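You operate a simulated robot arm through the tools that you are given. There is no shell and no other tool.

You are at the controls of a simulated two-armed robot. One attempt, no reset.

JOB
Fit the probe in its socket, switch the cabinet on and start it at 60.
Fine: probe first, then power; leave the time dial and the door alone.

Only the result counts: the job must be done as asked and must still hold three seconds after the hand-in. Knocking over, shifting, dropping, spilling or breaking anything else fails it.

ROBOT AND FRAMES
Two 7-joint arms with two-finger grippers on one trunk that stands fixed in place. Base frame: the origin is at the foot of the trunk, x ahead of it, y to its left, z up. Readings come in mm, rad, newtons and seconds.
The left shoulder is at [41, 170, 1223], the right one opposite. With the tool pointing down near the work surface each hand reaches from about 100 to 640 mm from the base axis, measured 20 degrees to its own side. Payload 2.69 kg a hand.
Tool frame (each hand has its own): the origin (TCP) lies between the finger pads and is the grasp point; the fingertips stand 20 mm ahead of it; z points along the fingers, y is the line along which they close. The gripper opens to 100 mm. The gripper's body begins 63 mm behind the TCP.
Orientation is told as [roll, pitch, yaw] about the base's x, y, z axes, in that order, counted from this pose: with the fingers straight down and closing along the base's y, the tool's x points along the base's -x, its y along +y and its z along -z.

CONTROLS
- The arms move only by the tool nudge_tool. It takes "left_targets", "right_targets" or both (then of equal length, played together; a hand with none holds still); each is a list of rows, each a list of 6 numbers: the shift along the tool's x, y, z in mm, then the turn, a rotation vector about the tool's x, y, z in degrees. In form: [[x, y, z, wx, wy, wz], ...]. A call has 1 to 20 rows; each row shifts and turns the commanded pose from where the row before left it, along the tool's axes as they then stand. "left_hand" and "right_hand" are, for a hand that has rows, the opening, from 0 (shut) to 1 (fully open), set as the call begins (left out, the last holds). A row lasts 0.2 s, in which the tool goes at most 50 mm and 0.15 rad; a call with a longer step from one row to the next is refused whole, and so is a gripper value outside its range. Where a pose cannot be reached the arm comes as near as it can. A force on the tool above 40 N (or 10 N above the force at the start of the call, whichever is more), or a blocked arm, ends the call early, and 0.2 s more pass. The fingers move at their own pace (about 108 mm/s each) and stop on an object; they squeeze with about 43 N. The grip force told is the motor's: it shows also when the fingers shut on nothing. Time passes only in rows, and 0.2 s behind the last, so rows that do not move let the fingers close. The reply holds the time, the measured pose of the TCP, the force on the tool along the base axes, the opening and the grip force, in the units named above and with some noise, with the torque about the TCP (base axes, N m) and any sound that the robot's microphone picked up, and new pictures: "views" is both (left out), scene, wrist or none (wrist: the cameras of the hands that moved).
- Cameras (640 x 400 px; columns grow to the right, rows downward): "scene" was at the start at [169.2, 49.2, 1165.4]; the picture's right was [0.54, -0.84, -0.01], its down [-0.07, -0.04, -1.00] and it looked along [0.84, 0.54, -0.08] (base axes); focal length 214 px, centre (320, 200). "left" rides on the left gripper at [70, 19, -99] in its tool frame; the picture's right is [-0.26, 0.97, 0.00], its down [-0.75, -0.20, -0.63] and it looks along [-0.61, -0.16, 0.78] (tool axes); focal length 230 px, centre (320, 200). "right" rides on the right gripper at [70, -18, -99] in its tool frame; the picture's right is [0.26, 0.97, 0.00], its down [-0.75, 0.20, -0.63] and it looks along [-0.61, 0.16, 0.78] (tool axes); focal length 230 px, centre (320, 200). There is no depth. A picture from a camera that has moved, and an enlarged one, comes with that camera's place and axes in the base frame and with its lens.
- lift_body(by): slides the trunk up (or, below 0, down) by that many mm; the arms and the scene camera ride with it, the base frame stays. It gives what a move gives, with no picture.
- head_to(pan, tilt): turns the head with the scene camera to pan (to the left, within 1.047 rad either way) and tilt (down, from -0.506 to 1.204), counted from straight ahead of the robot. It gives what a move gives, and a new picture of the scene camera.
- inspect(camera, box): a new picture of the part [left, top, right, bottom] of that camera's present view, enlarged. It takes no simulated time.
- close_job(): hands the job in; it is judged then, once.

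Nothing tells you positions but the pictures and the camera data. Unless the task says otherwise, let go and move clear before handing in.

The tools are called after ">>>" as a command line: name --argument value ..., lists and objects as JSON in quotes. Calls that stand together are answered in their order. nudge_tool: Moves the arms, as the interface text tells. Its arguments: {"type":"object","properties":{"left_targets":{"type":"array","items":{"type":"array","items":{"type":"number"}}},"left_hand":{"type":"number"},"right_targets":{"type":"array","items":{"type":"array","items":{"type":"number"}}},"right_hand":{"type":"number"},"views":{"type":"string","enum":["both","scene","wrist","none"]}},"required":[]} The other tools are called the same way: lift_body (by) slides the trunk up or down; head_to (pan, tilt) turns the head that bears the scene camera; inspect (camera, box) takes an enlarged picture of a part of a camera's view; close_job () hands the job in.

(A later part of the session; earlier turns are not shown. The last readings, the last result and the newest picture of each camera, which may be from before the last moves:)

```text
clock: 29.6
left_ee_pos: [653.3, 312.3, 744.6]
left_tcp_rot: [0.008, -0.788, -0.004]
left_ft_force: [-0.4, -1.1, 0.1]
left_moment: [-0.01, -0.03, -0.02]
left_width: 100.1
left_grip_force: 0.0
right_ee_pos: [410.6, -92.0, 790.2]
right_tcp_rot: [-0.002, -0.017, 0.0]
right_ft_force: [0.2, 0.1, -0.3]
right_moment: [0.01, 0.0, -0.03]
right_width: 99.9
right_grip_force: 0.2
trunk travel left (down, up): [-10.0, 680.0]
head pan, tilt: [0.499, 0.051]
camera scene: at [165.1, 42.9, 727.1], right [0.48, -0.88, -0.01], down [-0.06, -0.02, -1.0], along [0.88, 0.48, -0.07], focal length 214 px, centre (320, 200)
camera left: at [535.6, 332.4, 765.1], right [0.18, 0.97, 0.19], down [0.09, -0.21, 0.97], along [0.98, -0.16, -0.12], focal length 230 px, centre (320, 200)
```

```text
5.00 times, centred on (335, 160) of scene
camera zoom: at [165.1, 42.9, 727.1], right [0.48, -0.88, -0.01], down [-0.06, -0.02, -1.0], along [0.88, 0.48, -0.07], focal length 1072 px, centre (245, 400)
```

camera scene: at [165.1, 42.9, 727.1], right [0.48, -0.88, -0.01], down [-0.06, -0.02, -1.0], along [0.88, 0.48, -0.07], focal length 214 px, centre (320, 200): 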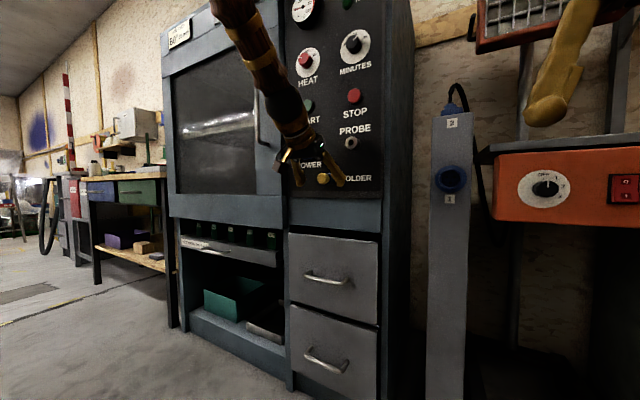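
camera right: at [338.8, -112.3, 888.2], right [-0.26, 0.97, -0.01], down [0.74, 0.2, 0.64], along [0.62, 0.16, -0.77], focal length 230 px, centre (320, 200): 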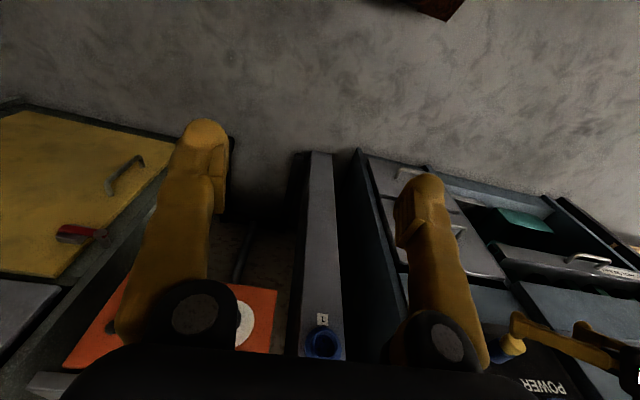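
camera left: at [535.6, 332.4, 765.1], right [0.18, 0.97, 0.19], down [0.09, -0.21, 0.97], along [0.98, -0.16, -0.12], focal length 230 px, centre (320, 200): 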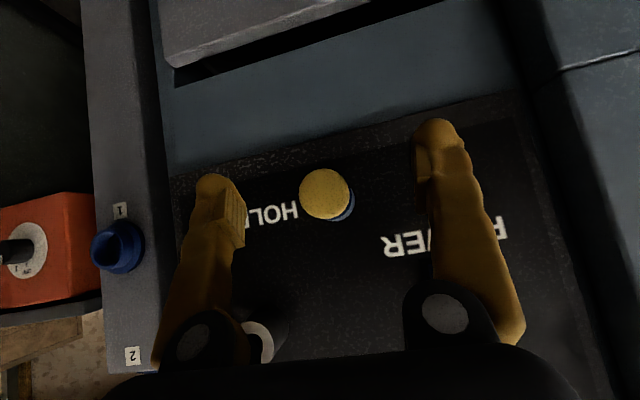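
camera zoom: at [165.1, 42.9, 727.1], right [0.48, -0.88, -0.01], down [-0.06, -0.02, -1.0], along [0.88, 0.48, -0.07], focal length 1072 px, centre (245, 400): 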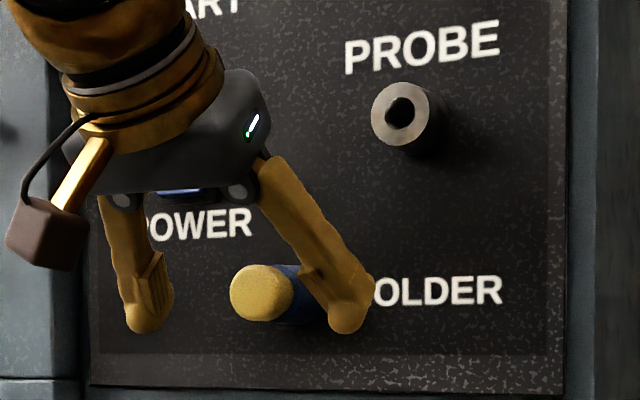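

The probe head is a yellow cap about 31 mm across, centred within 1 mm of the hand. I'll advance the last 20 mm so the pads cover the cap only.

>>> nudge_tool --left_targets '[[-7.2, 0.3, 6.9, 0, 0, 0], [-7.2, 0.3, 6.9, 0, 0, 0], [0, 0, 0, 0, 0, 0]]' --views "none"

>>> nudge_tool --left_targets '[[0, 0, 0, 0, 0, 0], [0, 0, 0, 0, 0, 0], [0, 0, 0, 0, 0, 0], [0, 0, 0, 0, 0, 0]]' --left_hand 0 --views "both"

```text
clock: 30.4
left_ee_pos: [673.0, 313.8, 745.7]
left_tcp_rot: [0.009, -0.785, -0.005]
left_ft_force: [0.4, -0.2, -0.2]
left_moment: [-0.06, -0.02, 0.03]
left_width: 100.0
left_grip_force: 0.1
right_ee_pos: [410.6, -93.0, 788.8]
right_tcp_rot: [-0.001, -0.016, 0.0]
right_ft_force: [-0.3, -0.3, 0.2]
right_moment: [0.0, -0.03, 0.03]
right_width: 100.0
right_grip_force: 0.1
trunk travel left (down, up): [-10.0, 680.0]
head pan, tilt: [0.499, 0.051]
```

```text
clock: 31.4
left_ee_pos: [672.9, 312.9, 743.4]
left_tcp_rot: [0.007, -0.779, -0.005]
left_ft_force: [-6.1, -12.1, -7.2]
left_moment: [-0.01, 0.01, -0.28]
left_width: 26.2
left_grip_force: 42.7
right_ee_pos: [410.7, -92.1, 789.8]
right_tcp_rot: [0.0, -0.015, -0.001]
right_ft_force: [0.4, -0.3, 0.0]
right_moment: [-0.01, -0.01, -0.02]
right_width: 99.8
right_grip_force: 0.0
trunk travel left (down, up): [-10.0, 680.0]
head pan, tilt: [0.499, 0.051]
camera scene: at [165.2, 42.5, 727.0], right [0.48, -0.88, -0.01], down [-0.06, -0.02, -1.0], along [0.88, 0.48, -0.07], focal length 214 px, centre (320, 200)
camera left: at [555.0, 332.1, 764.8], right [0.18, 0.97, 0.19], down [0.09, -0.21, 0.97], along [0.98, -0.16, -0.13], focal length 230 px, centre (320, 200)
```

scene: 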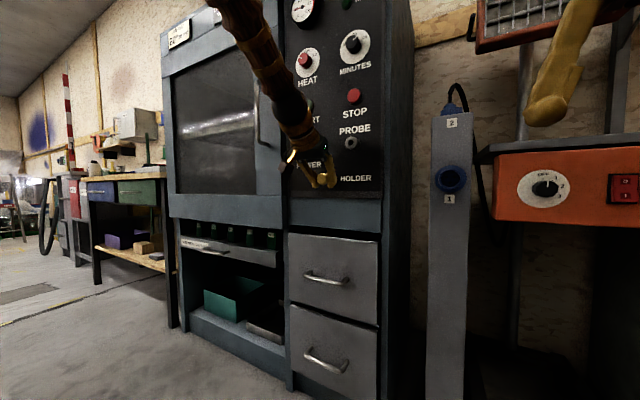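
left: 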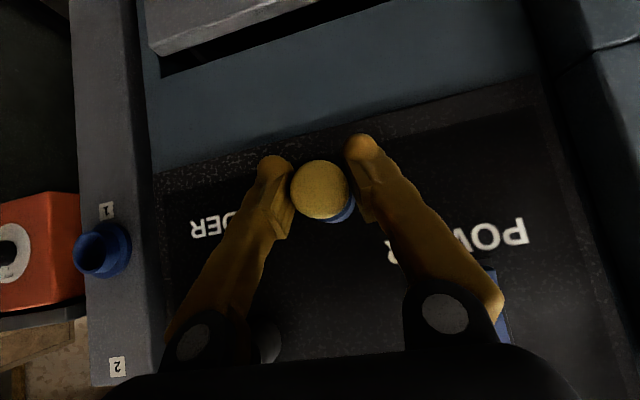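

The jaws hold the cap (opening 26 mm, full squeeze), with slight sideways preload. I'll ease that off and start pulling straight out in small steps.

>>> nudge_tool --left_targets '[[1, -0.8, 1, 0, 0, 0], [2.1, 0, -2.1, 0, 0, 0], [3.5, 0, -3.5, 0, 0, 0], [3.5, 0, -3.5, 0, 0, 0], [3.5, 0, -3.5, 0, 0, 0], [0, 0, 0, 0, 0, 0]]' --views "both"

```text
clock: 32.9
left_ee_pos: [655.5, 313.5, 743.7]
left_tcp_rot: [0.009, -0.787, -0.001]
left_ft_force: [1.5, -3.2, -1.7]
left_moment: [0.0, 0.06, -0.1]
left_width: 25.8
left_grip_force: 43.2
right_ee_pos: [409.3, -92.7, 789.7]
right_tcp_rot: [-0.002, -0.015, 0.001]
right_ft_force: [0.2, -0.6, -0.1]
right_moment: [-0.03, 0.0, -0.04]
right_width: 99.8
right_grip_force: 0.1
trunk travel left (down, up): [-10.0, 680.0]
head pan, tilt: [0.499, 0.051]
camera scene: at [165.2, 42.8, 727.1], right [0.48, -0.88, -0.01], down [-0.06, -0.02, -1.0], along [0.88, 0.48, -0.07], focal length 214 px, centre (320, 200)
camera left: at [537.9, 332.9, 765.4], right [0.18, 0.97, 0.19], down [0.08, -0.21, 0.97], along [0.98, -0.16, -0.12], focal length 230 px, centre (320, 200)
```

scene: 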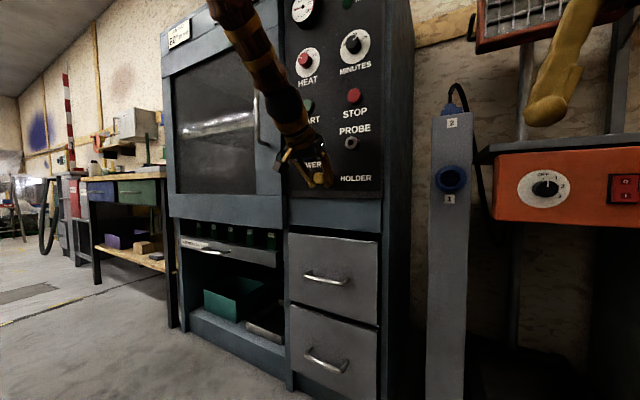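
left: 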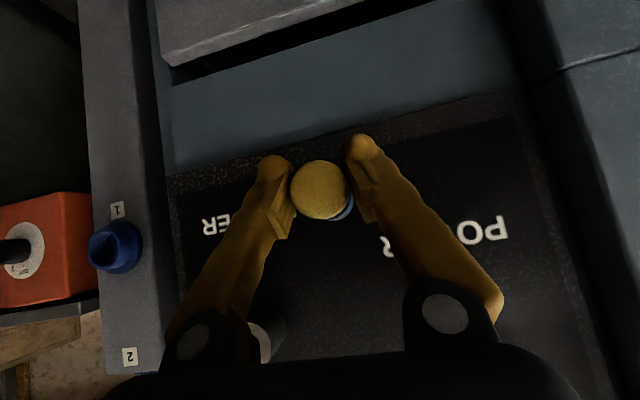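

>>> inspect --camera "scene" --box '[280, 120, 390, 200]'

>>> inspect --camera "left" --box '[250, 130, 400, 240]'

```text
5.00 times, centred on (335, 160) of scene
camera zoom: at [165.2, 42.8, 727.1], right [0.48, -0.88, -0.01], down [-0.06, -0.02, -1.0], along [0.88, 0.48, -0.07], focal length 1072 px, centre (245, 400)
```

zoom: 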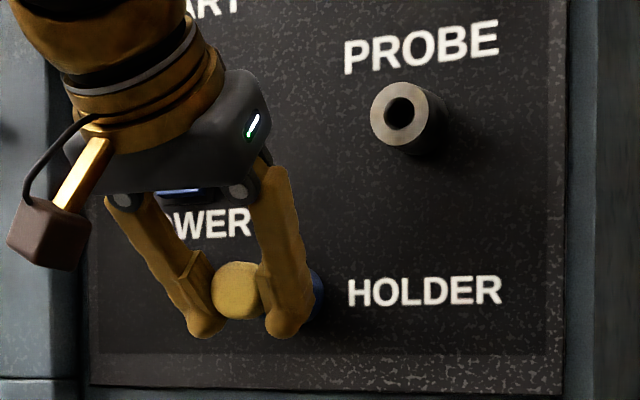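

```text
3.64 times, centred on (325, 185) of left
camera zoom: at [537.9, 332.9, 765.4], right [0.18, 0.97, 0.19], down [0.08, -0.21, 0.97], along [0.98, -0.16, -0.12], focal length 837 px, centre (302, 254)
```

zoom: 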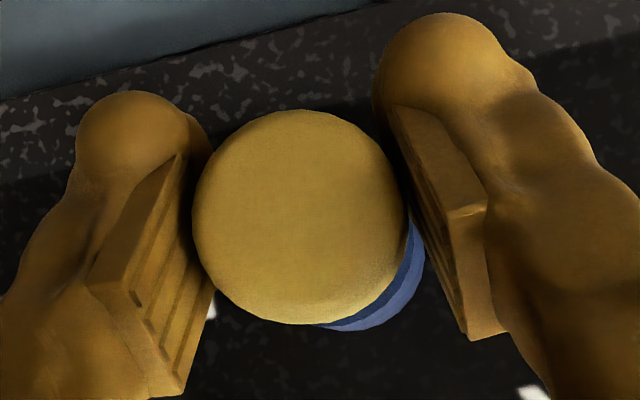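

The probe is sliding out with hardly any force. I'll keep pulling straight back.

>>> nudge_tool --left_targets '[[5.65, 0, -5.65, 0, 0, 0], [5.65, 0, -5.65, 0, 0, 0], [5.65, 0, -5.65, 0, 0, 0], [5.65, 0, -5.65, 0, 0, 0], [5.65, 0, -5.65, 0, 0, 0], [0, 0, 0, 0, 0, 0]]' --views "both"

>>> inspect --camera "scene" --box '[270, 120, 380, 200]'

>>> inspect --camera "left" --box '[250, 130, 400, 240]'

```text
clock: 34.2
left_ee_pos: [615.8, 313.7, 742.6]
left_tcp_rot: [0.006, -0.787, -0.003]
left_ft_force: [0.2, -0.5, 0.8]
left_moment: [-0.01, -0.02, 0.0]
left_width: 25.9
left_grip_force: 42.7
right_ee_pos: [409.8, -92.3, 789.6]
right_tcp_rot: [-0.001, -0.017, 0.002]
right_ft_force: [-0.6, 0.7, 0.2]
right_moment: [-0.02, 0.02, 0.01]
right_width: 100.0
right_grip_force: 0.1
trunk travel left (down, up): [-10.0, 680.0]
head pan, tilt: [0.499, 0.051]
camera scene: at [165.0, 42.9, 727.1], right [0.48, -0.88, -0.01], down [-0.06, -0.02, -1.0], along [0.88, 0.48, -0.07], focal length 214 px, centre (320, 200)
camera left: at [497.5, 332.3, 764.3], right [0.18, 0.97, 0.19], down [0.08, -0.21, 0.97], along [0.98, -0.16, -0.12], focal length 230 px, centre (320, 200)
```

scene: 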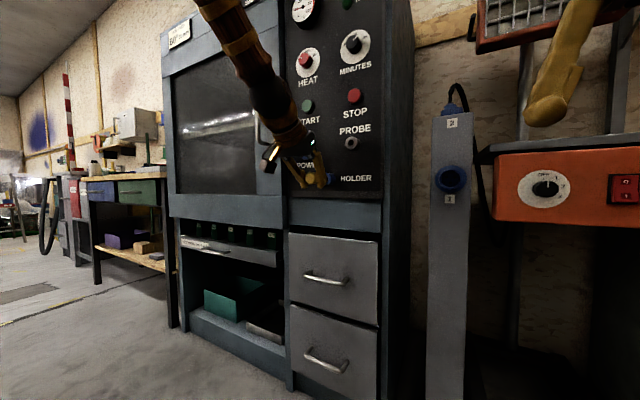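
left: 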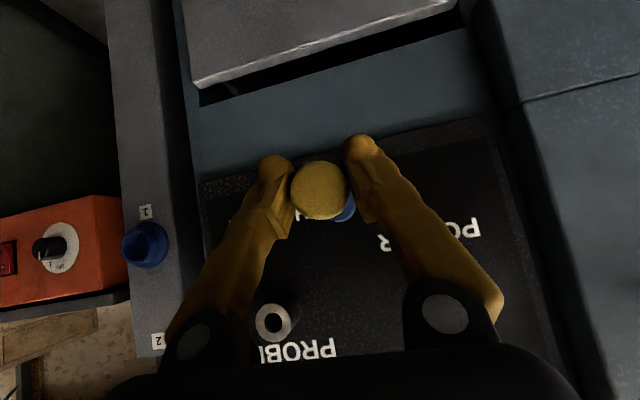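

```text
5.00 times, centred on (325, 160) of scene
camera zoom: at [165.0, 42.9, 727.1], right [0.48, -0.88, -0.01], down [-0.06, -0.02, -1.0], along [0.88, 0.48, -0.07], focal length 1072 px, centre (295, 400)
```

zoom: 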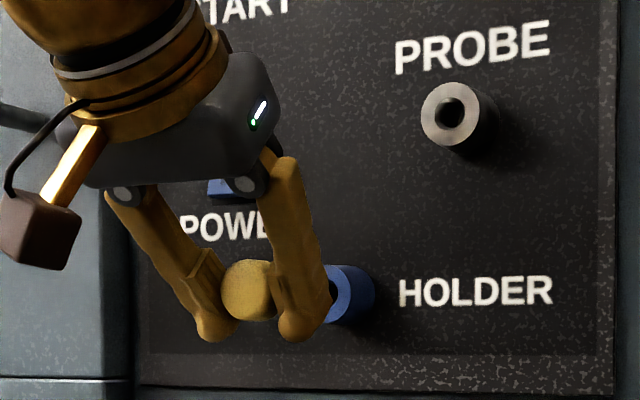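

```text
3.64 times, centred on (325, 185) of left
camera zoom: at [497.5, 332.3, 764.3], right [0.18, 0.97, 0.19], down [0.08, -0.21, 0.97], along [0.98, -0.16, -0.12], focal length 837 px, centre (302, 254)
```

zoom: 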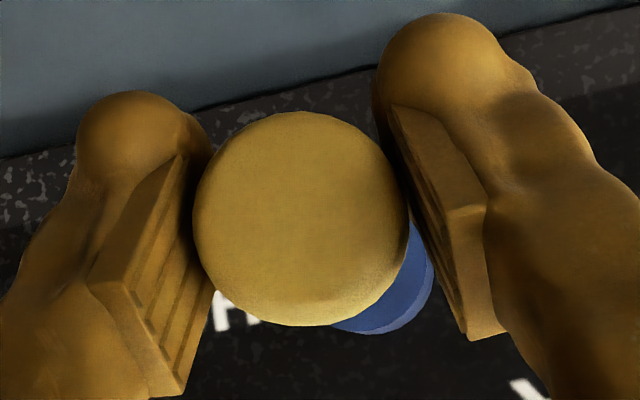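

The blue tube is the fixed holder, and the probe is the yellow cap with its pin. I'll draw it back further, straight, until the pin is fully clear.

>>> nudge_tool --left_targets '[[7.8, 0, -7.8, 0, 0, 0], [7.8, 0, -7.8, 0, 0, 0], [7.8, 0, -7.8, 0, 0, 0], [7.8, 0, -7.8, 0, 0, 0], [7.8, 0, -7.8, 0, 0, 0], [0, 0, 0, 0, 0, 0]]' --views "both"

>>> inspect --camera "scene" --box '[260, 110, 380, 200]'

>>> inspect --camera "left" --box '[230, 130, 400, 260]'

```text
clock: 35.6
left_ee_pos: [558.9, 311.9, 743.4]
left_tcp_rot: [0.01, -0.787, -0.003]
left_ft_force: [-0.5, 0.2, 0.0]
left_moment: [-0.02, 0.02, -0.02]
left_width: 25.2
left_grip_force: 42.9
right_ee_pos: [410.0, -91.9, 789.9]
right_tcp_rot: [-0.002, -0.016, 0.001]
right_ft_force: [-0.8, 0.0, -0.1]
right_moment: [0.02, -0.01, 0.0]
right_width: 99.9
right_grip_force: 0.0
trunk travel left (down, up): [-10.0, 680.0]
head pan, tilt: [0.499, 0.051]
camera scene: at [165.0, 42.9, 727.1], right [0.48, -0.88, -0.01], down [-0.06, -0.02, -1.0], along [0.88, 0.48, -0.07], focal length 214 px, centre (320, 200)
camera left: at [441.6, 332.0, 763.8], right [0.18, 0.97, 0.19], down [0.08, -0.21, 0.97], along [0.98, -0.16, -0.12], focal length 230 px, centre (320, 200)
```

scene: 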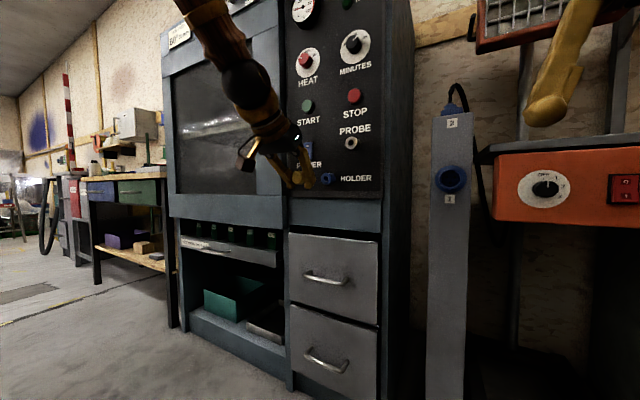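
left: 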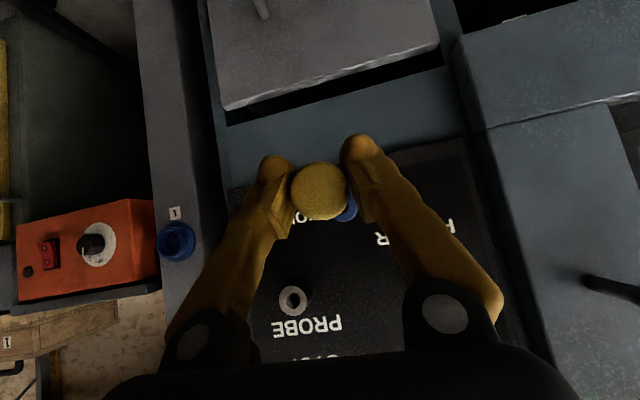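

```text
4.44 times, centred on (320, 155) of scene
camera zoom: at [165.0, 42.9, 727.1], right [0.48, -0.88, -0.01], down [-0.06, -0.02, -1.0], along [0.88, 0.48, -0.07], focal length 953 px, centre (320, 400)
```

zoom: 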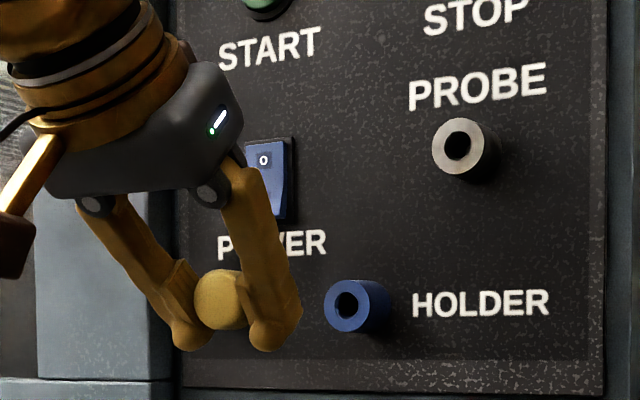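

```text
3.08 times, centred on (315, 195) of left
camera zoom: at [441.6, 332.0, 763.8], right [0.18, 0.97, 0.19], down [0.08, -0.21, 0.97], along [0.98, -0.16, -0.12], focal length 708 px, centre (335, 215)
```

zoom: 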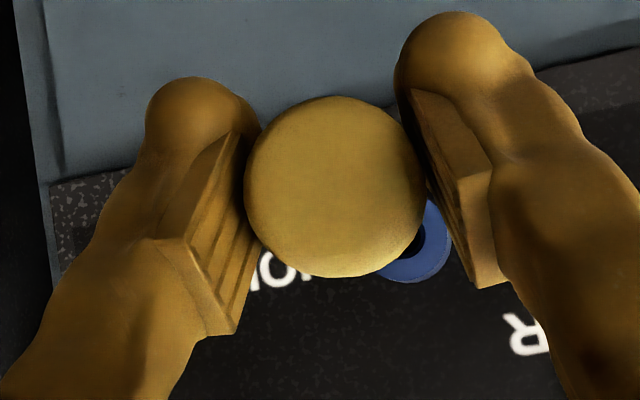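

The probe is fully out and the holder is empty; the holder tube and the socket tube stand out the same distance, to x≈696. I'll zoom in to measure the offset from one to the other.

>>> inspect --camera "left" --box '[260, 180, 380, 330]'

>>> inspect --camera "scene" --box '[310, 120, 370, 195]'

```text
2.67 times, centred on (320, 255) of left
camera zoom: at [441.6, 332.0, 763.8], right [0.18, 0.97, 0.19], down [0.08, -0.21, 0.97], along [0.98, -0.16, -0.12], focal length 614 px, centre (320, 53)
```

zoom: 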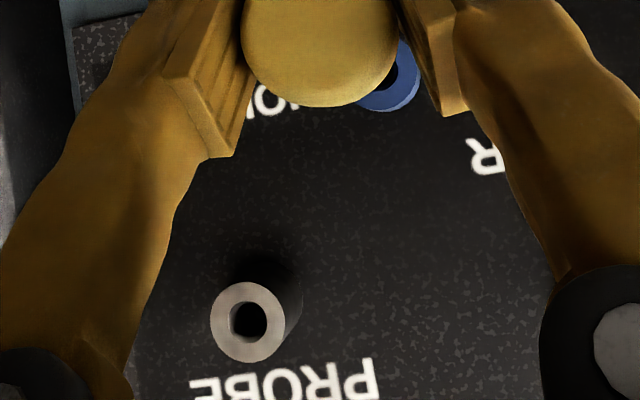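

```text
5.33 times, centred on (340, 158) of scene
camera zoom: at [165.0, 42.9, 727.1], right [0.48, -0.88, -0.01], down [-0.06, -0.02, -1.0], along [0.88, 0.48, -0.07], focal length 1144 px, centre (213, 427)
```

zoom: 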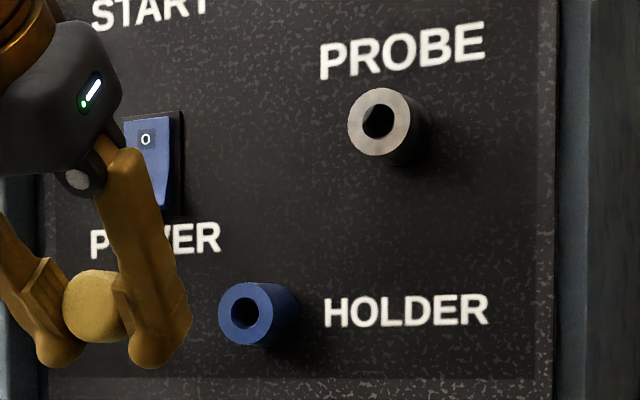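

The socket is about 74 mm to the right of the holder and 90 mm above it. I'll carry the probe over by exactly that offset, well clear of the panel and keeping the same orientation.

>>> nudge_tool --left_targets '[[-12.8, -14.66, -12.76, 0, 0, 0], [-12.8, -14.66, -12.76, 0, 0, 0], [-12.8, -14.66, -12.76, 0, 0, 0], [-12.8, -14.66, -12.76, 0, 0, 0], [-12.8, -14.66, -12.76, 0, 0, 0], [0, 0, 0, 0, 0, 0], [0, 0, 0, 0, 0, 0]]' --views "both"

>>> inspect --camera "left" --box '[230, 130, 400, 260]'

>>> inspect --camera "scene" --box '[290, 90, 390, 180]'

```text
clock: 37.2
left_ee_pos: [560.2, 239.6, 833.0]
left_tcp_rot: [0.009, -0.786, -0.004]
left_ft_force: [-0.2, -0.1, -0.6]
left_moment: [0.02, 0.0, -0.01]
left_width: 25.3
left_grip_force: 42.7
right_ee_pos: [408.8, -91.5, 789.6]
right_tcp_rot: [-0.001, -0.016, 0.002]
right_ft_force: [0.0, 0.4, 0.3]
right_moment: [0.01, -0.04, -0.01]
right_width: 100.1
right_grip_force: 0.1
trunk travel left (down, up): [-10.0, 680.0]
head pan, tilt: [0.499, 0.051]
camera scene: at [165.0, 42.9, 727.1], right [0.48, -0.88, -0.01], down [-0.06, -0.02, -1.0], along [0.88, 0.48, -0.07], focal length 214 px, centre (320, 200)
camera left: at [441.8, 259.5, 854.3], right [0.18, 0.97, 0.19], down [0.08, -0.21, 0.97], along [0.98, -0.16, -0.12], focal length 230 px, centre (320, 200)
```

scene: 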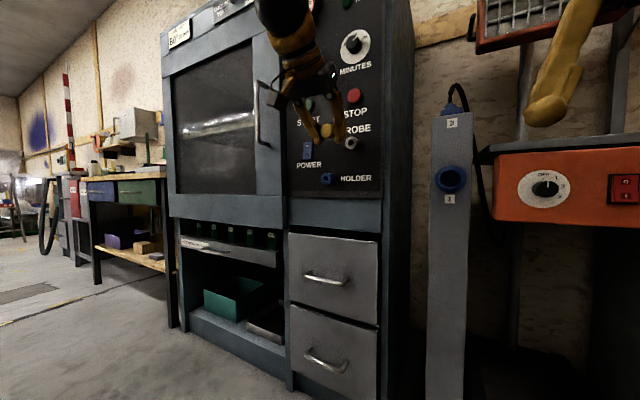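
left: 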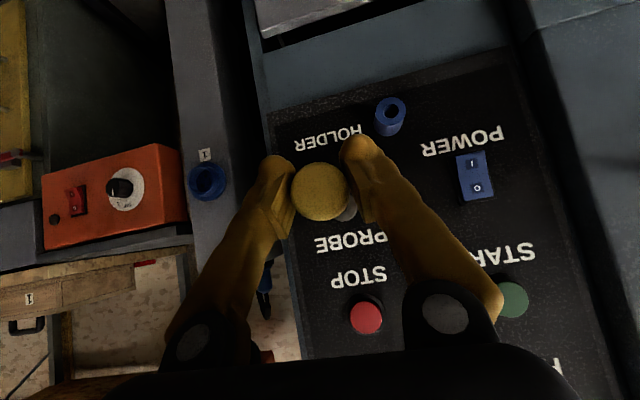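

```text
3.08 times, centred on (315, 195) of left
camera zoom: at [441.8, 259.5, 854.3], right [0.18, 0.97, 0.19], down [0.08, -0.21, 0.97], along [0.98, -0.16, -0.12], focal length 708 px, centre (335, 215)
```

zoom: 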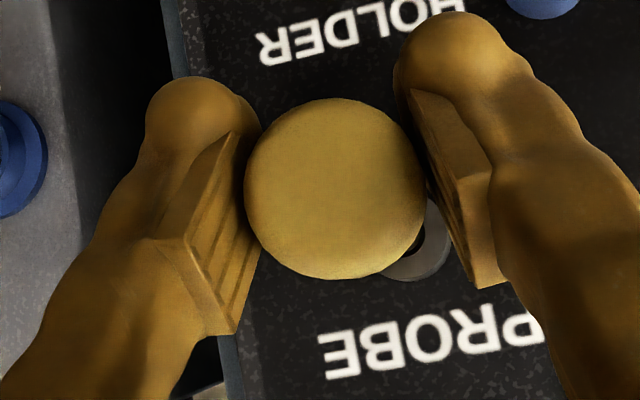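

```text
4.44 times, centred on (340, 135) of scene
camera zoom: at [165.0, 42.9, 727.1], right [0.48, -0.88, -0.01], down [-0.06, -0.02, -1.0], along [0.88, 0.48, -0.07], focal length 953 px, centre (231, 489)
```

zoom: 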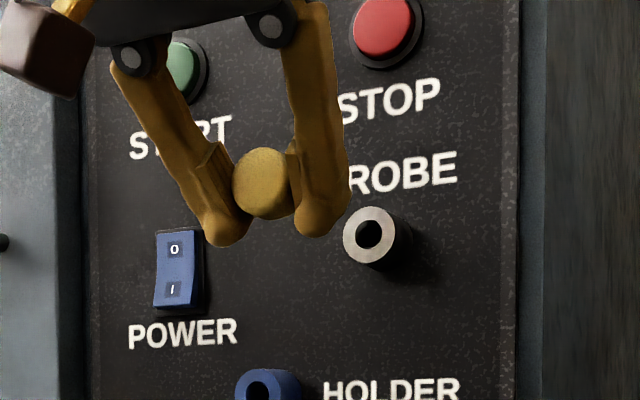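

The grey ring behind the cap shows the same crescent as the blue ring did before, so the alignment matches within about 1 mm. I'll advance to about 55 mm further in and check again.

>>> nudge_tool --left_targets '[[-9.7, 0, 9.7, 0, 0, 0], [-9.7, 0, 9.7, 0, 0, 0], [-9.7, 0, 9.7, 0, 0, 0], [-9.7, 0, 9.7, 0, 0, 0], [0, 0, 0, 0, 0, 0]]' --views "wrist"

>>> inspect --camera "left" --box '[250, 130, 400, 240]'

>>> inspect --camera "scene" --box '[290, 90, 390, 180]'

```text
clock: 38.5
left_ee_pos: [616.4, 239.1, 833.1]
left_tcp_rot: [0.008, -0.784, -0.004]
left_ft_force: [0.2, -0.7, 0.0]
left_moment: [0.0, -0.01, 0.01]
left_width: 24.9
left_grip_force: 43.5
right_ee_pos: [410.5, -92.7, 790.7]
right_tcp_rot: [-0.002, -0.015, 0.001]
right_ft_force: [-0.7, 0.5, 0.1]
right_moment: [0.02, -0.07, -0.02]
right_width: 100.0
right_grip_force: 0.0
trunk travel left (down, up): [-10.0, 680.0]
head pan, tilt: [0.499, 0.051]
camera left: at [497.5, 258.6, 853.7], right [0.18, 0.97, 0.19], down [0.09, -0.21, 0.97], along [0.98, -0.16, -0.12], focal length 230 px, centre (320, 200)
```

left: 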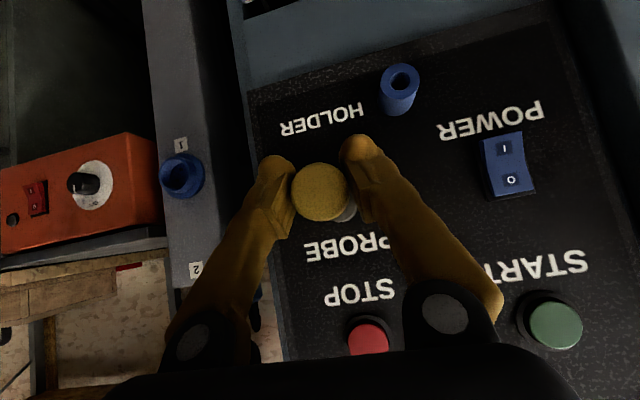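

```text
3.64 times, centred on (325, 185) of left
camera zoom: at [497.5, 258.6, 853.7], right [0.18, 0.97, 0.19], down [0.09, -0.21, 0.97], along [0.98, -0.16, -0.12], focal length 837 px, centre (302, 254)
```

zoom: 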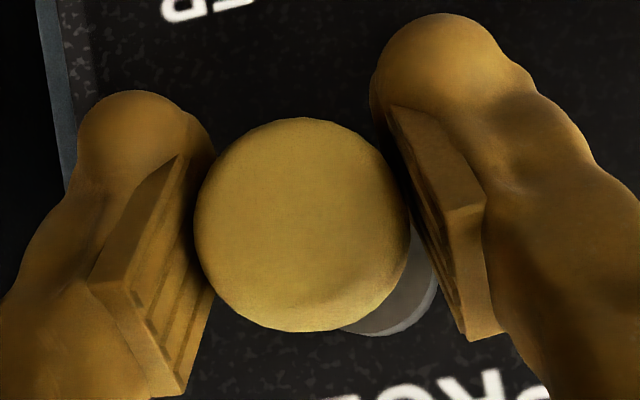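

```text
4.44 times, centred on (340, 135) of scene
camera zoom: at [165.1, 42.9, 727.1], right [0.48, -0.88, -0.01], down [-0.06, -0.02, -1.0], along [0.88, 0.48, -0.07], focal length 953 px, centre (231, 489)
```

zoom: 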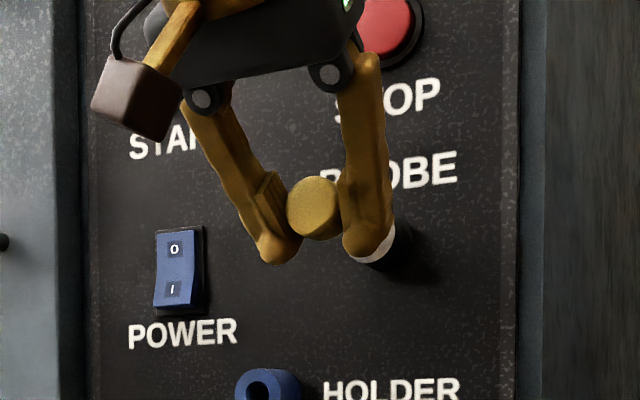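

The cap appears to have shifted about 1 mm in the grip, so the pin may be tilting. I'll look closely before going on.

>>> inspect --camera "left" --box '[290, 155, 360, 225]'

>>> inspect --camera "scene" --box '[315, 120, 365, 155]'

```text
5.71 times, centred on (325, 190) of left
camera zoom: at [497.5, 258.6, 853.7], right [0.18, 0.97, 0.19], down [0.09, -0.21, 0.97], along [0.98, -0.16, -0.12], focal length 1315 px, centre (291, 257)
```

zoom: 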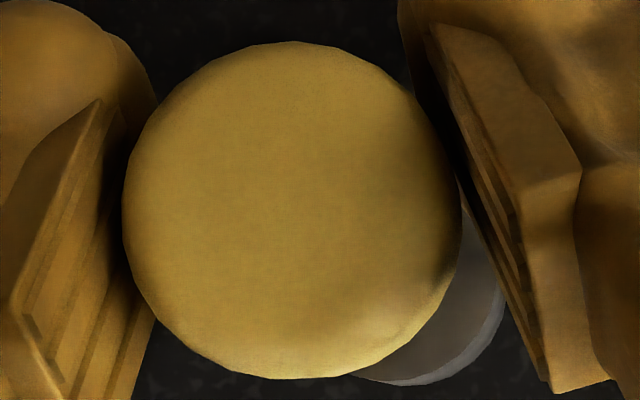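

```text
11.43 times, centred on (340, 138) of scene
camera zoom: at [165.1, 42.9, 727.1], right [0.48, -0.88, -0.01], down [-0.06, -0.02, -1.0], along [0.88, 0.48, -0.07], focal length 2451 px, centre (91, 914)
```

zoom: 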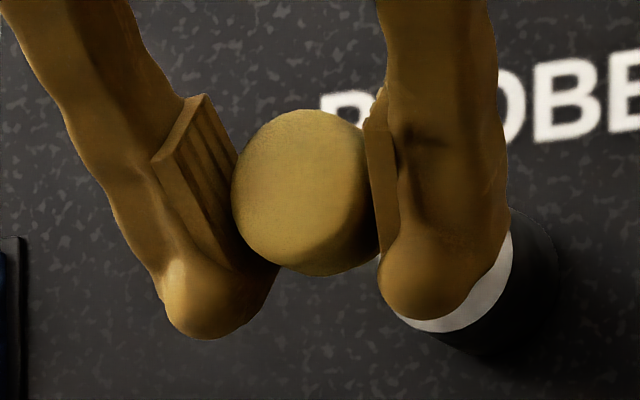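

The cap is slowly creeping upward in the grip, about 1 mm so far, which suggests the pin end is sagging. I need a side view, so I'll back off and yaw the hand to put the pin across the scene camera's line of sight.

>>> nudge_tool --left_targets '[[16.3, 0, -16.3, 0, 0, 0], [16.3, 0, -16.3, 0, 0, 0], [16.3, 0, -16.3, 0, 0, 0], [0, 0, 0, 5.67, 0, 5.64], [0, 0, 0, 5.67, 0, 5.64], [0, 0, 0, 5.67, 0, 5.64], [0, 0, 0, 5.67, 0, 5.64], [0, 0, 0, 5.67, 0, 5.64], [0, 0, 0, 5.67, 0, 5.64], [0, 0, 0, 0, 0, 0]]' --views "both"

>>> inspect --camera "scene" --box '[270, 100, 380, 180]'

>>> inspect --camera "left" --box '[250, 130, 400, 240]'

```text
clock: 40.6
left_ee_pos: [545.6, 238.5, 833.9]
left_tcp_rot: [0.003, -0.784, -0.839]
left_ft_force: [-0.7, 0.7, -1.7]
left_moment: [0.0, -0.02, -0.02]
left_width: 24.8
left_grip_force: 42.5
right_ee_pos: [409.7, -92.0, 789.2]
right_tcp_rot: [-0.002, -0.015, 0.0]
right_ft_force: [-0.4, -0.5, -0.3]
right_moment: [0.0, -0.01, 0.04]
right_width: 100.1
right_grip_force: 0.1
trunk travel left (down, up): [-10.0, 680.0]
head pan, tilt: [0.499, 0.051]
camera scene: at [165.0, 43.0, 727.1], right [0.48, -0.88, -0.01], down [-0.06, -0.02, -1.0], along [0.88, 0.48, -0.07], focal length 214 px, centre (320, 200)
camera left: at [481.4, 341.5, 854.8], right [0.84, 0.51, 0.18], down [-0.09, -0.2, 0.98], along [0.54, -0.84, -0.12], focal length 230 px, centre (320, 200)
```

scene: 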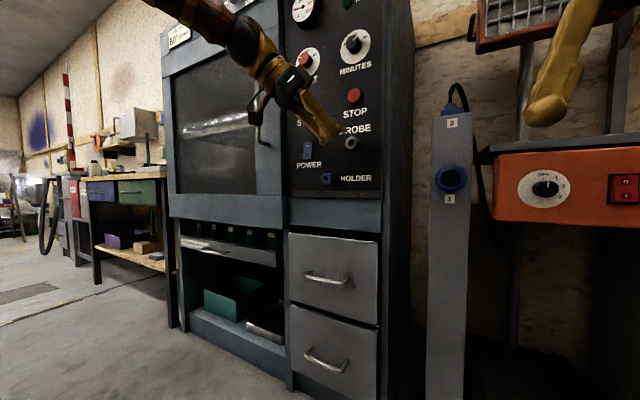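
left: 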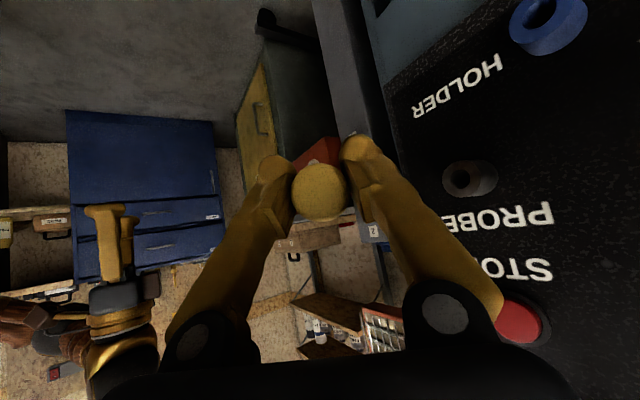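

```text
5.00 times, centred on (325, 140) of scene
camera zoom: at [165.0, 43.0, 727.1], right [0.48, -0.88, -0.01], down [-0.06, -0.02, -1.0], along [0.88, 0.48, -0.07], focal length 1072 px, centre (295, 500)
```

zoom: 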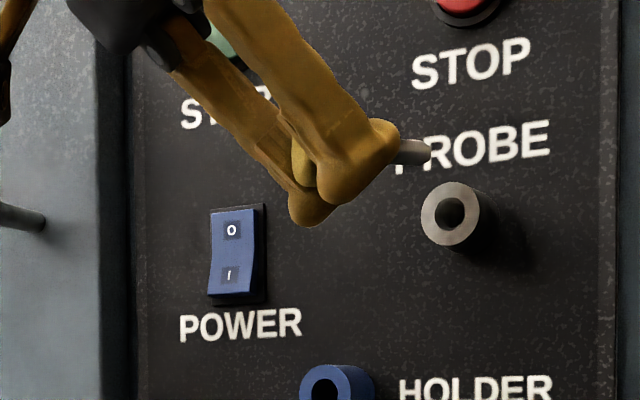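

```text
3.64 times, centred on (325, 185) of left
camera zoom: at [481.4, 341.5, 854.8], right [0.84, 0.51, 0.18], down [-0.09, -0.2, 0.98], along [0.54, -0.84, -0.12], focal length 837 px, centre (302, 254)
```

zoom: 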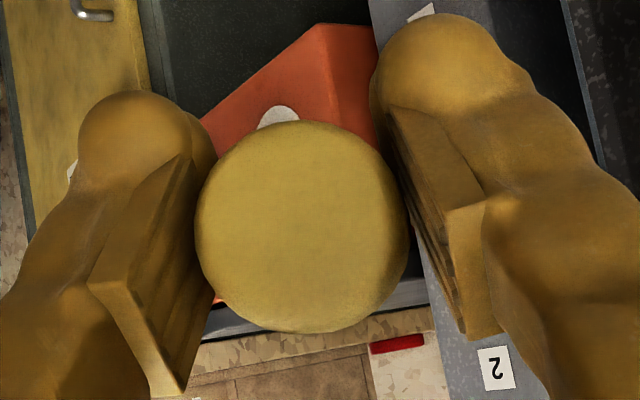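

The pin is visible now, sticking out past the near finger. I'll zoom in to judge its angle and length.

>>> inspect --camera "scene" --box '[325, 115, 365, 145]'

```text
13.33 times, centred on (345, 130) of scene
camera zoom: at [165.0, 43.0, 727.1], right [0.48, -0.88, -0.01], down [-0.06, -0.02, -1.0], along [0.88, 0.48, -0.07], focal length 2860 px, centre (-13, 1133)
```

zoom: 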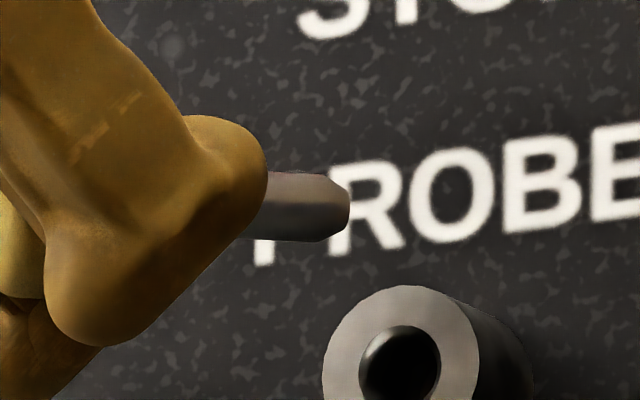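

The pin is about 10 mm thick, chamfered, nearly level and long enough to reach about 46 mm ahead of the grasp point. Its tip sits at socket height (z≈836.6 both), and the hole is about 16 mm, so there is clearance. I'll yaw back and bring the tip to just outside the socket.

>>> nudge_tool --left_targets '[[0, 0, 0, -5.67, 0, -5.64], [0, 0, 0, -5.67, 0, -5.64], [0, 0, 0, -5.67, 0, -5.64], [0, 0, 0, -5.67, 0, -5.64], [0, 0, 0, -5.67, 0, -5.64], [0, 0, 0, -5.67, 0, -5.64], [-15.5, 0, 15.5, 0, 0, 0], [-15.5, 0, 15.5, 0, 0, 0], [-15.5, 0, 15.5, 0, 0, 0], [-15.5, 0, 15.5, 0, 0, 0], [0, 0, 0, 0, 0, 0]]' --views "both"

>>> inspect --camera "left" --box '[250, 130, 400, 240]'

>>> inspect --camera "scene" --box '[315, 110, 375, 165]'

```text
clock: 43.0
left_ee_pos: [631.7, 239.7, 836.6]
left_tcp_rot: [0.01, -0.785, -0.002]
left_ft_force: [-0.2, -1.0, -0.1]
left_moment: [-0.01, -0.04, -0.04]
left_width: 24.6
left_grip_force: 43.1
right_ee_pos: [409.9, -91.6, 789.5]
right_tcp_rot: [-0.001, -0.015, 0.002]
right_ft_force: [-0.5, -0.1, -0.5]
right_moment: [-0.01, 0.03, -0.01]
right_width: 100.0
right_grip_force: 0.0
trunk travel left (down, up): [-10.0, 680.0]
head pan, tilt: [0.499, 0.051]
camera scene: at [165.1, 42.9, 727.1], right [0.48, -0.88, -0.01], down [-0.06, -0.02, -1.0], along [0.88, 0.48, -0.07], focal length 214 px, centre (320, 200)
camera left: at [514.8, 258.6, 856.2], right [0.18, 0.97, 0.19], down [0.09, -0.21, 0.97], along [0.98, -0.16, -0.12], focal length 230 px, centre (320, 200)
```

scene: 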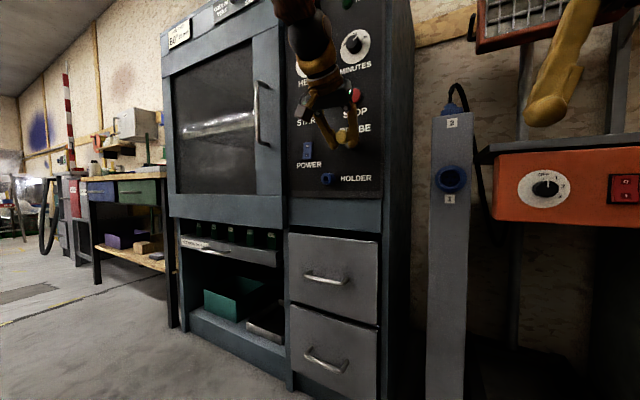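
left: 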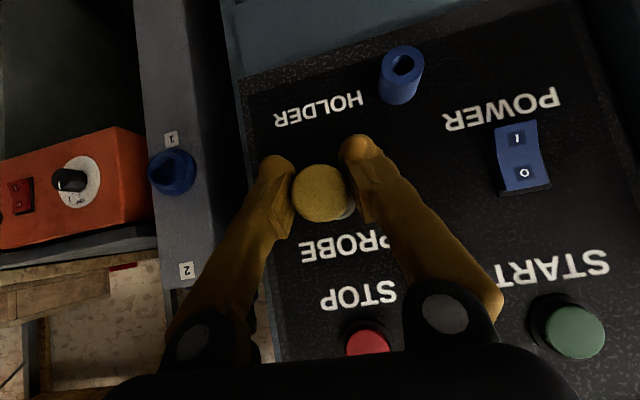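

```text
3.64 times, centred on (325, 185) of left
camera zoom: at [514.8, 258.6, 856.2], right [0.18, 0.97, 0.19], down [0.09, -0.21, 0.97], along [0.98, -0.16, -0.12], focal length 837 px, centre (302, 254)
```

zoom: 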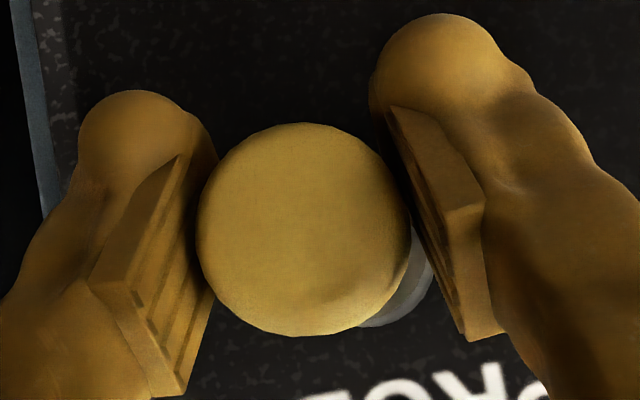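

```text
7.27 times, centred on (345, 138) of scene
camera zoom: at [165.1, 42.9, 727.1], right [0.48, -0.88, -0.01], down [-0.06, -0.02, -1.0], along [0.88, 0.48, -0.07], focal length 1560 px, centre (138, 654)
```

zoom: 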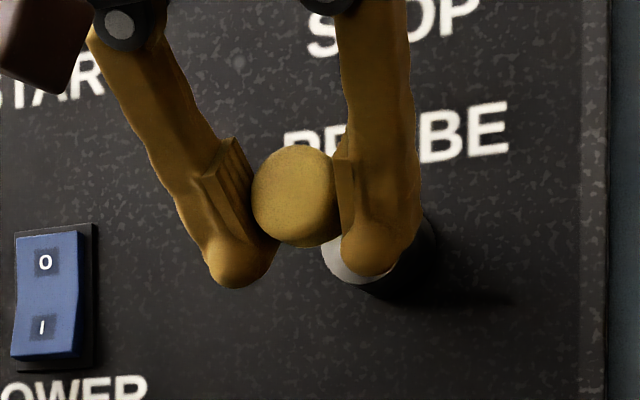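

The yaw swing left the hand about 3 mm high, and the ring crescent shows the cap sits too high relative to the socket. I'll lower 3 mm and ease the tip into the mouth in small steps, watching the forces.

>>> nudge_tool --left_targets '[[2.12, 0, 2.12, 0, 0, 0], [0, 0, 0, 0, 0, 0], [-2.83, 0, 2.83, 0, 0, 0], [-2.83, 0, 2.83, 0, 0, 0], [-2.83, 0, 2.83, 0, 0, 0], [-2.83, 0, 2.83, 0, 0, 0]]' --views "wrist"

>>> inspect --camera "left" --box '[250, 130, 400, 240]'

>>> inspect --camera "scene" --box '[325, 120, 365, 155]'

```text
clock: 44.5
left_ee_pos: [649.1, 240.1, 830.8]
left_tcp_rot: [0.009, -0.786, -0.003]
left_ft_force: [-0.4, -0.4, -0.6]
left_moment: [0.01, -0.01, 0.03]
left_width: 24.9
left_grip_force: 43.3
right_ee_pos: [409.9, -92.1, 789.8]
right_tcp_rot: [-0.002, -0.016, -0.001]
right_ft_force: [-0.5, 0.7, 0.1]
right_moment: [-0.01, 0.03, 0.0]
right_width: 100.0
right_grip_force: 0.1
trunk travel left (down, up): [-10.0, 680.0]
head pan, tilt: [0.499, 0.051]
camera left: at [531.5, 258.9, 852.1], right [0.18, 0.97, 0.19], down [0.08, -0.21, 0.97], along [0.98, -0.16, -0.12], focal length 230 px, centre (320, 200)
```

left: 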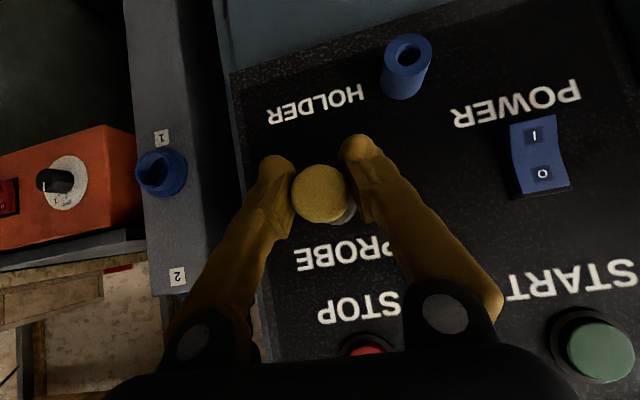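

```text
3.64 times, centred on (325, 185) of left
camera zoom: at [531.5, 258.9, 852.1], right [0.18, 0.97, 0.19], down [0.08, -0.21, 0.97], along [0.98, -0.16, -0.12], focal length 837 px, centre (302, 254)
```

zoom: 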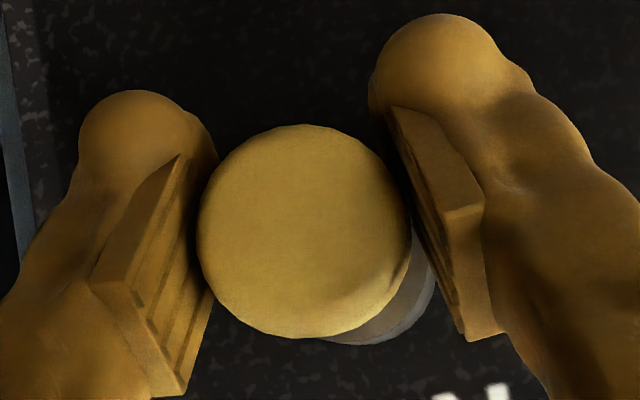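

```text
11.43 times, centred on (345, 138) of scene
camera zoom: at [165.0, 42.9, 727.1], right [0.48, -0.88, -0.01], down [-0.06, -0.02, -1.0], along [0.88, 0.48, -0.07], focal length 2451 px, centre (34, 914)
```

zoom: 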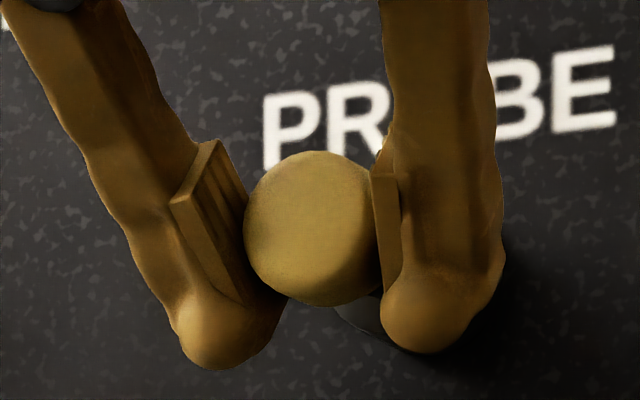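

The cap and ring now line up vertically and the tip is at the socket mouth. I'll make a small 1 mm correction to the left and push in gently.

>>> nudge_tool --left_targets '[[-0.5, 0.9, -0.5, 0, 0, 0], [-2.12, 0, 2.12, 0, 0, 0], [-2.12, 0, 2.12, 0, 0, 0], [-2.12, 0, 2.12, 0, 0, 0], [0, 0, 0, 0, 0, 0]]' --views "wrist"

>>> inspect --camera "left" --box '[250, 130, 400, 240]'

>>> inspect --camera "scene" --box '[325, 120, 365, 155]'

```text
clock: 45.6
left_ee_pos: [659.3, 238.8, 831.6]
left_tcp_rot: [0.009, -0.786, -0.002]
left_ft_force: [-0.5, -0.7, -0.1]
left_moment: [0.0, 0.01, 0.01]
left_width: 24.8
left_grip_force: 43.0
right_ee_pos: [409.6, -92.3, 789.8]
right_tcp_rot: [-0.001, -0.015, 0.0]
right_ft_force: [0.2, -0.5, -0.2]
right_moment: [0.03, -0.03, -0.02]
right_width: 99.7
right_grip_force: 0.1
trunk travel left (down, up): [-10.0, 680.0]
head pan, tilt: [0.499, 0.051]
camera left: at [540.7, 259.4, 852.5], right [0.18, 0.97, 0.19], down [0.09, -0.21, 0.97], along [0.98, -0.16, -0.12], focal length 230 px, centre (320, 200)
```

left: 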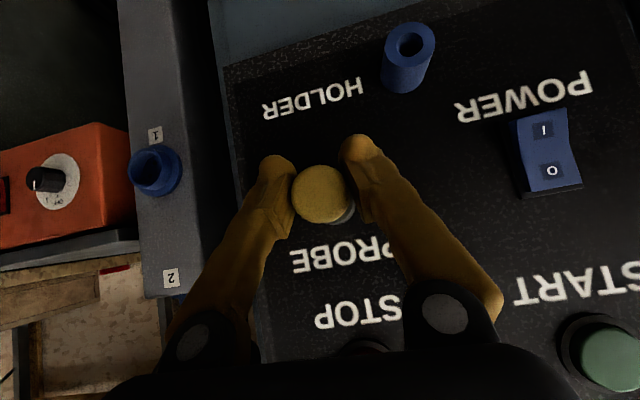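

```text
3.64 times, centred on (325, 185) of left
camera zoom: at [540.7, 259.4, 852.5], right [0.18, 0.97, 0.19], down [0.09, -0.21, 0.97], along [0.98, -0.16, -0.12], focal length 837 px, centre (302, 254)
```

zoom: 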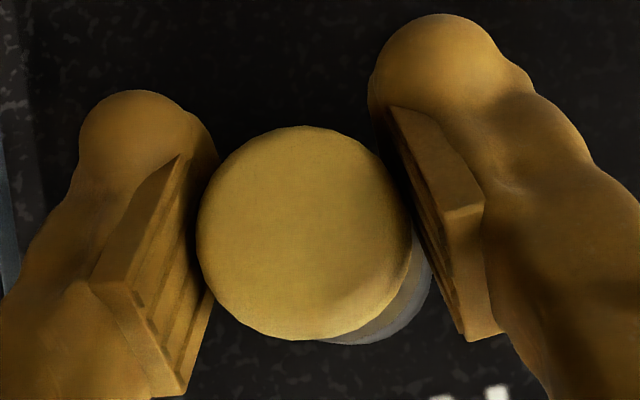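

```text
11.43 times, centred on (345, 138) of scene
camera zoom: at [165.1, 42.9, 727.1], right [0.48, -0.88, -0.01], down [-0.06, -0.02, -1.0], along [0.88, 0.48, -0.07], focal length 2451 px, centre (34, 914)
```

zoom: 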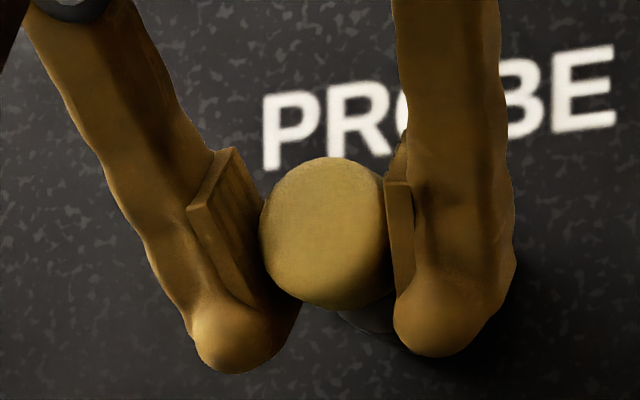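

No contact force, and the tip is now about 9 mm inside the socket. I'll push on toward full depth.

>>> nudge_tool --left_targets '[[-2.12, 0, 2.12, 0, 0, 0], [-2.12, 0, 2.12, 0, 0, 0], [-2.12, 0, 2.12, 0, 0, 0], [-2.12, 0, 2.12, 0, 0, 0], [0, 0, 0, 0, 0, 0]]' --views "wrist"

>>> inspect --camera "left" --box '[250, 130, 400, 240]'

>>> inspect --camera "scene" --box '[325, 120, 365, 155]'

```text
clock: 46.9
left_ee_pos: [671.7, 239.9, 831.7]
left_tcp_rot: [0.011, -0.788, -0.002]
left_ft_force: [-0.6, 0.6, -0.8]
left_moment: [0.0, -0.03, 0.0]
left_width: 24.4
left_grip_force: 43.8
right_ee_pos: [410.2, -91.9, 790.7]
right_tcp_rot: [-0.002, -0.016, -0.001]
right_ft_force: [-0.2, 0.5, 0.4]
right_moment: [-0.01, -0.01, 0.01]
right_width: 99.9
right_grip_force: 0.1
trunk travel left (down, up): [-10.0, 680.0]
head pan, tilt: [0.499, 0.051]
camera left: at [552.7, 259.9, 852.6], right [0.18, 0.97, 0.19], down [0.09, -0.21, 0.97], along [0.98, -0.16, -0.12], focal length 230 px, centre (320, 200)
```

left: 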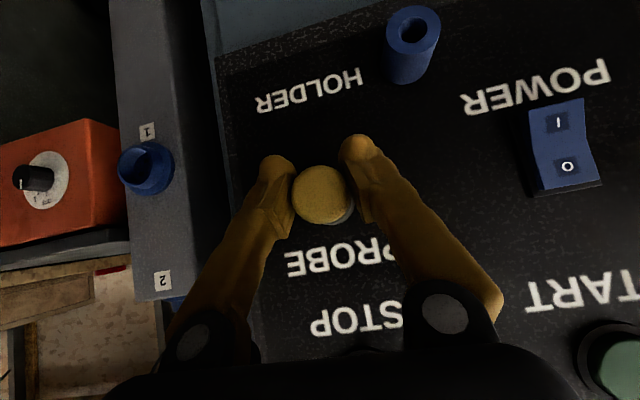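

```text
3.64 times, centred on (325, 185) of left
camera zoom: at [552.7, 259.9, 852.6], right [0.18, 0.97, 0.19], down [0.09, -0.21, 0.97], along [0.98, -0.16, -0.12], focal length 837 px, centre (302, 254)
```

zoom: 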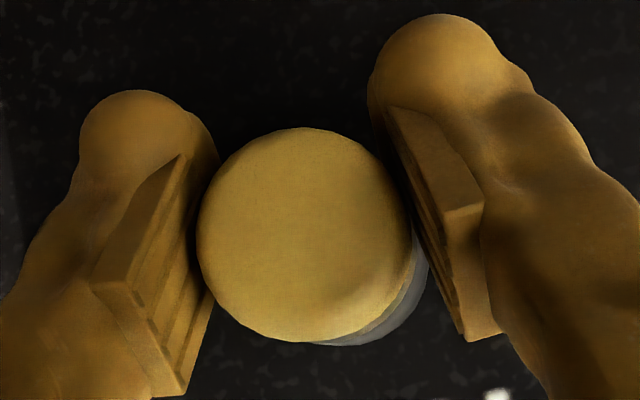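

```text
11.43 times, centred on (345, 138) of scene
camera zoom: at [165.1, 42.9, 727.1], right [0.48, -0.88, -0.01], down [-0.06, -0.02, -1.0], along [0.88, 0.48, -0.07], focal length 2451 px, centre (34, 914)
```

zoom: 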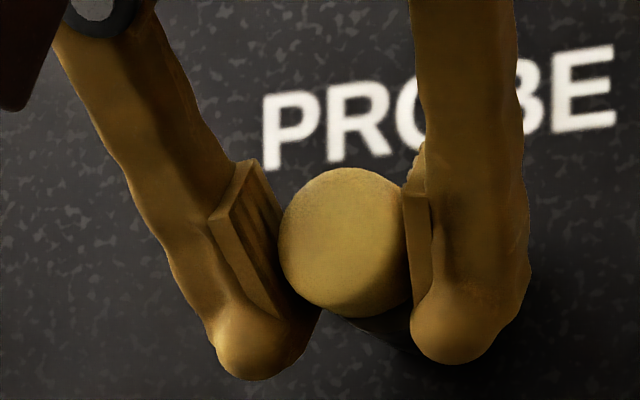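

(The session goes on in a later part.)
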